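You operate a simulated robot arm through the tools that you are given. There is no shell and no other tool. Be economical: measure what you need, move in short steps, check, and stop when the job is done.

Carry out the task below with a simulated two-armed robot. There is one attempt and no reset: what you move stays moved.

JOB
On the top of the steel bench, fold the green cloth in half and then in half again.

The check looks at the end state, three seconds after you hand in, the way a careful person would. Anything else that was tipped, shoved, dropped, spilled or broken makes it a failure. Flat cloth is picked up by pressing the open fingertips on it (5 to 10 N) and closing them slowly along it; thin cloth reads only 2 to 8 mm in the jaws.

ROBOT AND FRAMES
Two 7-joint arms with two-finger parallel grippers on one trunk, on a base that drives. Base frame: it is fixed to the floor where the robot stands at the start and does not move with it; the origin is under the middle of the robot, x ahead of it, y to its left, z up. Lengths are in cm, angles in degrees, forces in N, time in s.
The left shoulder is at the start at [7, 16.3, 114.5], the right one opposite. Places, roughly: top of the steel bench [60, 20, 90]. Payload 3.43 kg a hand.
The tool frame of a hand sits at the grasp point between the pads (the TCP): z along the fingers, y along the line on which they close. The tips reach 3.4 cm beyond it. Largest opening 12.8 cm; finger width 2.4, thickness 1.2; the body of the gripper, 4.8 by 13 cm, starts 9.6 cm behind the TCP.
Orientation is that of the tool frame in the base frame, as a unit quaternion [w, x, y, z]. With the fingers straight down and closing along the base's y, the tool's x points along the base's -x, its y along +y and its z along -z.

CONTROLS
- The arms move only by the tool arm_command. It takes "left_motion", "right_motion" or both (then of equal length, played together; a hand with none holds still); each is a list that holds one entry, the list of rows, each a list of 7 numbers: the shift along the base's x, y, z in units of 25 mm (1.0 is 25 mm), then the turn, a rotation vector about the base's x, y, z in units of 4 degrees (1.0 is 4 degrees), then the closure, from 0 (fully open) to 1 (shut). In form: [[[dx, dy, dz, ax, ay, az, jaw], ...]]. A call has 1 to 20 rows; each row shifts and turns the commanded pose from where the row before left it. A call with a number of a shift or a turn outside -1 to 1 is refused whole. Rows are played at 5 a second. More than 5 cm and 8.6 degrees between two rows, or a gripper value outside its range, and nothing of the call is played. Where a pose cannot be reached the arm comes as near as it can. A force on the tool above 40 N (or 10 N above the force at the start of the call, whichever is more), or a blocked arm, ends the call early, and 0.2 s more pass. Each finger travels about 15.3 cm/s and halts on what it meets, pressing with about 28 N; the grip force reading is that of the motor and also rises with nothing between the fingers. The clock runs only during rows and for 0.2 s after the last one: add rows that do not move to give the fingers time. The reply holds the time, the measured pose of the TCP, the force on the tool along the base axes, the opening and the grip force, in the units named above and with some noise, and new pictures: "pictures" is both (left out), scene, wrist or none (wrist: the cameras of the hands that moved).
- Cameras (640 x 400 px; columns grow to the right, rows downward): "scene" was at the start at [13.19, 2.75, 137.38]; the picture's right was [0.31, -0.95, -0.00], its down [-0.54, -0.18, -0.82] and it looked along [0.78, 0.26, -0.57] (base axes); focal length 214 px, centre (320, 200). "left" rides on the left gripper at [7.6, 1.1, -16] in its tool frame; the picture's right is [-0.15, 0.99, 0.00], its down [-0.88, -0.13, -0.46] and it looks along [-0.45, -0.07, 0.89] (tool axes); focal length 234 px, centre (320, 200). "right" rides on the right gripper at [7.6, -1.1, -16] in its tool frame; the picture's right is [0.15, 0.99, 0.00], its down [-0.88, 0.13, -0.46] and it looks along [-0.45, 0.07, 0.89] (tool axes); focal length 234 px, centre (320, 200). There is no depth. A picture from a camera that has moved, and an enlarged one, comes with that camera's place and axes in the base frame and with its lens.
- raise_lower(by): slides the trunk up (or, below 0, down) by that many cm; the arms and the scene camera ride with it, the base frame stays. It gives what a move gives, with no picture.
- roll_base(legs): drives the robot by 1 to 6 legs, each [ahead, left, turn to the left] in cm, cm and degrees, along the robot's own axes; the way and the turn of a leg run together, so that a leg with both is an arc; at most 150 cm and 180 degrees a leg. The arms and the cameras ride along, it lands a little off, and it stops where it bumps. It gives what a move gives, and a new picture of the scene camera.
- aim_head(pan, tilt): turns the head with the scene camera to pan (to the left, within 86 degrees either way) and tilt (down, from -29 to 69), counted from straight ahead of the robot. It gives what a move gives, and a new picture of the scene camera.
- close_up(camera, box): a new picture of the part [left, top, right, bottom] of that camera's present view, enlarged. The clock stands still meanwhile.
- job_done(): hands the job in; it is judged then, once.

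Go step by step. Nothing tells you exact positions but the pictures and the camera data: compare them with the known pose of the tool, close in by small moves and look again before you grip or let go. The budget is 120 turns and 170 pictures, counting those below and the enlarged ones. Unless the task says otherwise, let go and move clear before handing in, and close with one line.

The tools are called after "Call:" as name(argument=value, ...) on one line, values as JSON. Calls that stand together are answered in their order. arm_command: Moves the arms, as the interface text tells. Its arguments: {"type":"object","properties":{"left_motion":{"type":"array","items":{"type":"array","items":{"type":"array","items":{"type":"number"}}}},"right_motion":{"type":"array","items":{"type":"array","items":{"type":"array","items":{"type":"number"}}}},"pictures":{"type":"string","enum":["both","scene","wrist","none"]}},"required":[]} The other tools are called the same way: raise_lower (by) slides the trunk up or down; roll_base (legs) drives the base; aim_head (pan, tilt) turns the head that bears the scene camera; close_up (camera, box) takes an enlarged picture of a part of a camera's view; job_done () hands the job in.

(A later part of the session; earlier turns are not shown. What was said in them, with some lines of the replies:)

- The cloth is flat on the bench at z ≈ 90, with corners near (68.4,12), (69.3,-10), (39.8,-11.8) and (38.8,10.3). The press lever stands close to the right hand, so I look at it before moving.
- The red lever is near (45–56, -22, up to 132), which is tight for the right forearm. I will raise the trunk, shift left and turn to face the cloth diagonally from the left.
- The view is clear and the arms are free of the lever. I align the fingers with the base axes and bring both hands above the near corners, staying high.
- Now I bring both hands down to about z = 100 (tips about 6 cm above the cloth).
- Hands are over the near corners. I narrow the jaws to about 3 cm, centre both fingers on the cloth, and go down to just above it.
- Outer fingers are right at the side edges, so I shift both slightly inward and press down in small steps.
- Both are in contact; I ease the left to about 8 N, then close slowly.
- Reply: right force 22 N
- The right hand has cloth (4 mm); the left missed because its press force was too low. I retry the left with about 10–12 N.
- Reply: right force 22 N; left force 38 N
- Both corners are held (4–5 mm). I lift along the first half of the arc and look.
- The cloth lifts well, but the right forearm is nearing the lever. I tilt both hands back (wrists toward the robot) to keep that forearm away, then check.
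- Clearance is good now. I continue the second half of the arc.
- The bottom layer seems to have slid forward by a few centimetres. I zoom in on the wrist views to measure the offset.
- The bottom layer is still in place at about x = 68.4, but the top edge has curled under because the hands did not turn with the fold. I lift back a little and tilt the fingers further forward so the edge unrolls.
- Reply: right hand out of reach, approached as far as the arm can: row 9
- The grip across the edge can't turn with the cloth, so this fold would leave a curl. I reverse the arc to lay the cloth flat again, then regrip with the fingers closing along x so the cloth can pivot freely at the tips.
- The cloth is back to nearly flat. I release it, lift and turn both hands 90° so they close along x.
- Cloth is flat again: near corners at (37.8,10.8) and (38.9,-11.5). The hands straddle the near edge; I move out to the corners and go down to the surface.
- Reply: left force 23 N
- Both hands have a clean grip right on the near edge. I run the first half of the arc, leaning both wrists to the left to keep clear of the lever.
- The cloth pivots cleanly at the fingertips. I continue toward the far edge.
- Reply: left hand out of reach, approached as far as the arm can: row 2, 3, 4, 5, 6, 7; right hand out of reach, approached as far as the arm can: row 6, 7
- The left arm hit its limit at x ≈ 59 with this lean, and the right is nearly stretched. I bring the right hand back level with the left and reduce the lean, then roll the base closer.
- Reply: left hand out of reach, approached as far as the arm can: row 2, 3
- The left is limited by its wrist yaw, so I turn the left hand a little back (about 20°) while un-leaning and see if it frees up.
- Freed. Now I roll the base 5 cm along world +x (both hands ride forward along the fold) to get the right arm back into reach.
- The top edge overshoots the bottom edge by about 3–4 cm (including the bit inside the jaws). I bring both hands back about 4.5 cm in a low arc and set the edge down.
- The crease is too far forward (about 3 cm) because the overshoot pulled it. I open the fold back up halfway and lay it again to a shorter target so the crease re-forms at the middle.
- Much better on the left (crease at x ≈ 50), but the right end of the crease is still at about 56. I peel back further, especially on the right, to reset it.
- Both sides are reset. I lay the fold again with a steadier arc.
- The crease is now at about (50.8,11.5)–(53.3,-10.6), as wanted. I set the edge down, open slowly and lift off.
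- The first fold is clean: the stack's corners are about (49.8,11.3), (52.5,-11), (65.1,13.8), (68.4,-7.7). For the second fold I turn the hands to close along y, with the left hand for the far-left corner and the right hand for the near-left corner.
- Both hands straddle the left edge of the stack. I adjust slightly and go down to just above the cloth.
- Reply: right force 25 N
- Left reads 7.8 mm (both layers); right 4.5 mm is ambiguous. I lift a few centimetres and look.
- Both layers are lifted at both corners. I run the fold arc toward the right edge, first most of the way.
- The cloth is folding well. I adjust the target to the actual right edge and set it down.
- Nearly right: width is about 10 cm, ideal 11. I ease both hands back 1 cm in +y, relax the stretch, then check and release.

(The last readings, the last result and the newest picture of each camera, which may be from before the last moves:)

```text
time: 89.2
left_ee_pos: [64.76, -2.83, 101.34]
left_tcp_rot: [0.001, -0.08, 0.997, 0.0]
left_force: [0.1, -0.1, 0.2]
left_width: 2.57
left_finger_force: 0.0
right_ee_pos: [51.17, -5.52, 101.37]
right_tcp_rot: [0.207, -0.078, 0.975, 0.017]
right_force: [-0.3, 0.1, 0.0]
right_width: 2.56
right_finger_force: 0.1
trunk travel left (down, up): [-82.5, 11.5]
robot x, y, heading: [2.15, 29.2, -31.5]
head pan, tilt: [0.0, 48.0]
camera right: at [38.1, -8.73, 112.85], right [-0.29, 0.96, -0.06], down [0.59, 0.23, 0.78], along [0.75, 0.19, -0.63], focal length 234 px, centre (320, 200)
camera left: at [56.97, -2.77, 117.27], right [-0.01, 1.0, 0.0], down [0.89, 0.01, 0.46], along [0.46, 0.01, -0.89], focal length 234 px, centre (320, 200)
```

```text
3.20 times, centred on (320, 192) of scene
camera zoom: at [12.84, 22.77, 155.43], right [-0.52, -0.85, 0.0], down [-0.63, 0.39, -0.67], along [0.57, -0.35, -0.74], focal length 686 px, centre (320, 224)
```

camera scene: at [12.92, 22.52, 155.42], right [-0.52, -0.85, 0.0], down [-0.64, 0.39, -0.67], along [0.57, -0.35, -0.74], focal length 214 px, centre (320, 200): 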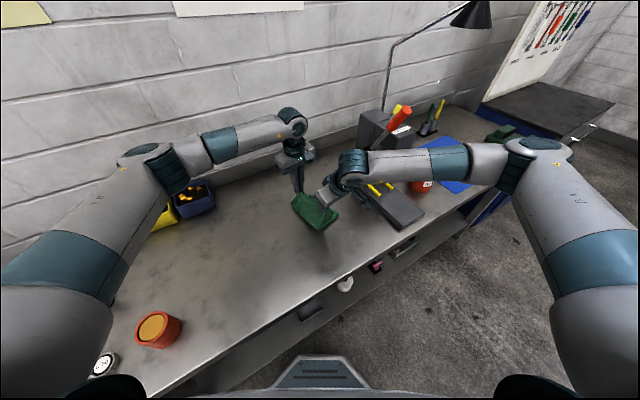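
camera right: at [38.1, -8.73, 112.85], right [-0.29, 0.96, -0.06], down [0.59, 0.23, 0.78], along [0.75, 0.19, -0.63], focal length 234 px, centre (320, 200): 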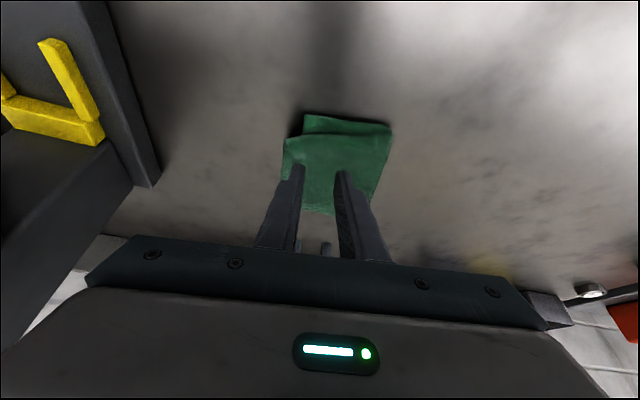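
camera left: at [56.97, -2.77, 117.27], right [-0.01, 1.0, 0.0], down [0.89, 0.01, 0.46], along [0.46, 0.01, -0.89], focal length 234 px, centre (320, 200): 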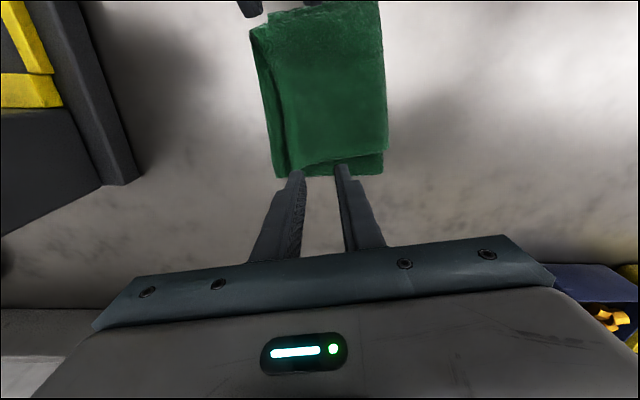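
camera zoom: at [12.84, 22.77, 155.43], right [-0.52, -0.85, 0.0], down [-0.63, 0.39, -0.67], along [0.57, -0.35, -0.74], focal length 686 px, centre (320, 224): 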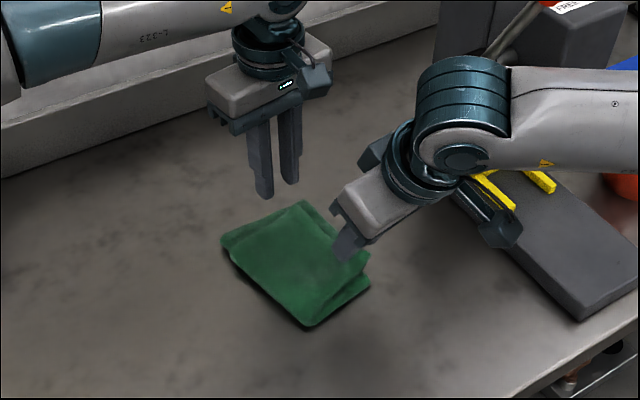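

The second fold has opened out nicely. I retreat both hands upward and away, then inspect.

Call:
arm_command(left_motion=[[[0, 0, 1, 0, 0, 0, 0.8], [0, 0, 1, 0, 0, 0, 0.8], [0, 0.6, 1, 0, 0, 0, 0.8], [0, 1, 0.6, 0, 0, 0, 0.8], [0, 1, 0, 0, 0, 0, 0.8], [0, 1, 0, 0, 0, 0, 0.8], [0, 1, 0, 0, 0, 0, 0.8], [0, 1, 0, 0, 0, 0, 0.8]]], right_motion=[[[-0.3, 0, 1, 0, 0, 0, 0.8], [-0.6, 0, 1, 0, 0, 0, 0.8], [-0.8, 0, 1, 0, 0, 0, 0.8], [-0.8, 0, 0.6, 0, 0, 0, 0.8], [-0.8, 0, 0, 0, 0, 0, 0.8], [-0.5, 0, 0, 0, 0, 0, 0.8], [0, 0, 0, 0, 0, 0, 0.8], [0, 0, 0, 0, 0, 0, 0.8]]], pictures="wrist")

Call:
close_up(camera="scene", box=[260, 150, 380, 250])

```text
time: 91.0
left_ee_pos: [64.77, 11.49, 110.57]
left_tcp_rot: [0.001, -0.08, 0.997, 0.0]
left_force: [0.4, -0.2, 0.2]
left_width: 2.54
left_finger_force: 0.2
right_ee_pos: [41.76, -5.63, 110.47]
right_tcp_rot: [0.207, -0.077, 0.975, 0.016]
right_force: [-0.1, -0.3, 0.5]
right_width: 2.57
right_finger_force: 0.0
trunk travel left (down, up): [-82.5, 11.5]
robot x, y, heading: [2.23, 29.72, -31.3]
head pan, tilt: [0.0, 48.0]
camera right: at [28.75, -8.78, 121.8], right [-0.29, 0.96, -0.06], down [0.59, 0.23, 0.77], along [0.75, 0.19, -0.63], focal length 234 px, centre (320, 200)
camera left: at [57.1, 11.43, 126.42], right [-0.01, 1.0, 0.0], down [0.89, 0.01, 0.46], along [0.46, 0.01, -0.89], focal length 234 px, centre (320, 200)
```

right: 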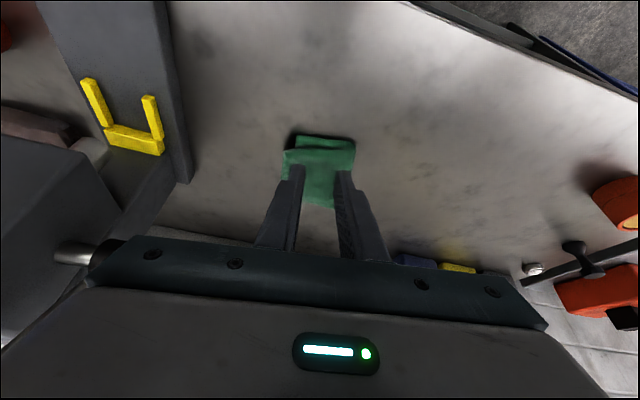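
left: 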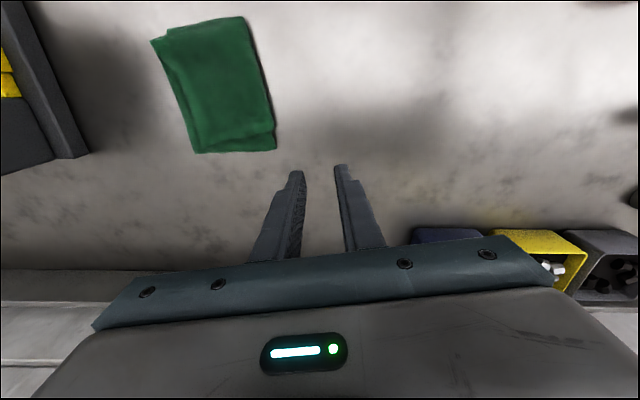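

```text
4.00 times, centred on (320, 200) of scene
camera zoom: at [12.97, 22.89, 155.43], right [-0.52, -0.85, 0.0], down [-0.64, 0.39, -0.67], along [0.57, -0.35, -0.74], focal length 858 px, centre (320, 200)
```

zoom: 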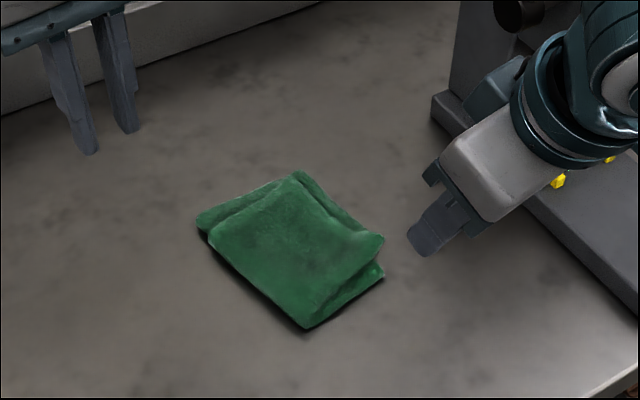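

Call:
close_up(camera="left", box=[130, 0, 330, 170])

```text
2.35 times, centred on (230, 85) of left
camera zoom: at [57.1, 11.43, 126.42], right [-0.01, 1.0, 0.0], down [0.89, 0.01, 0.46], along [0.46, 0.01, -0.89], focal length 551 px, centre (532, 471)
```

zoom: 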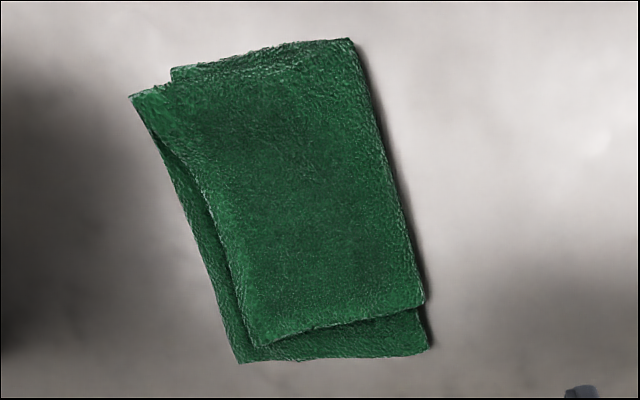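

The cloth is folded in half twice. The stack covers about 16 × 12 cm, all four original corners are within about 2 cm of each other, and one inner layer edge is about 3 cm out of line. Both hands are open and clear, and the other objects look untouched, so I hand in.

Call:
job_done()

```text
The job is handed in.
```

I folded the green cloth in half and then in half again on the steel bench and handed the job in. The folded edges are about 2–3 cm out of line in places.
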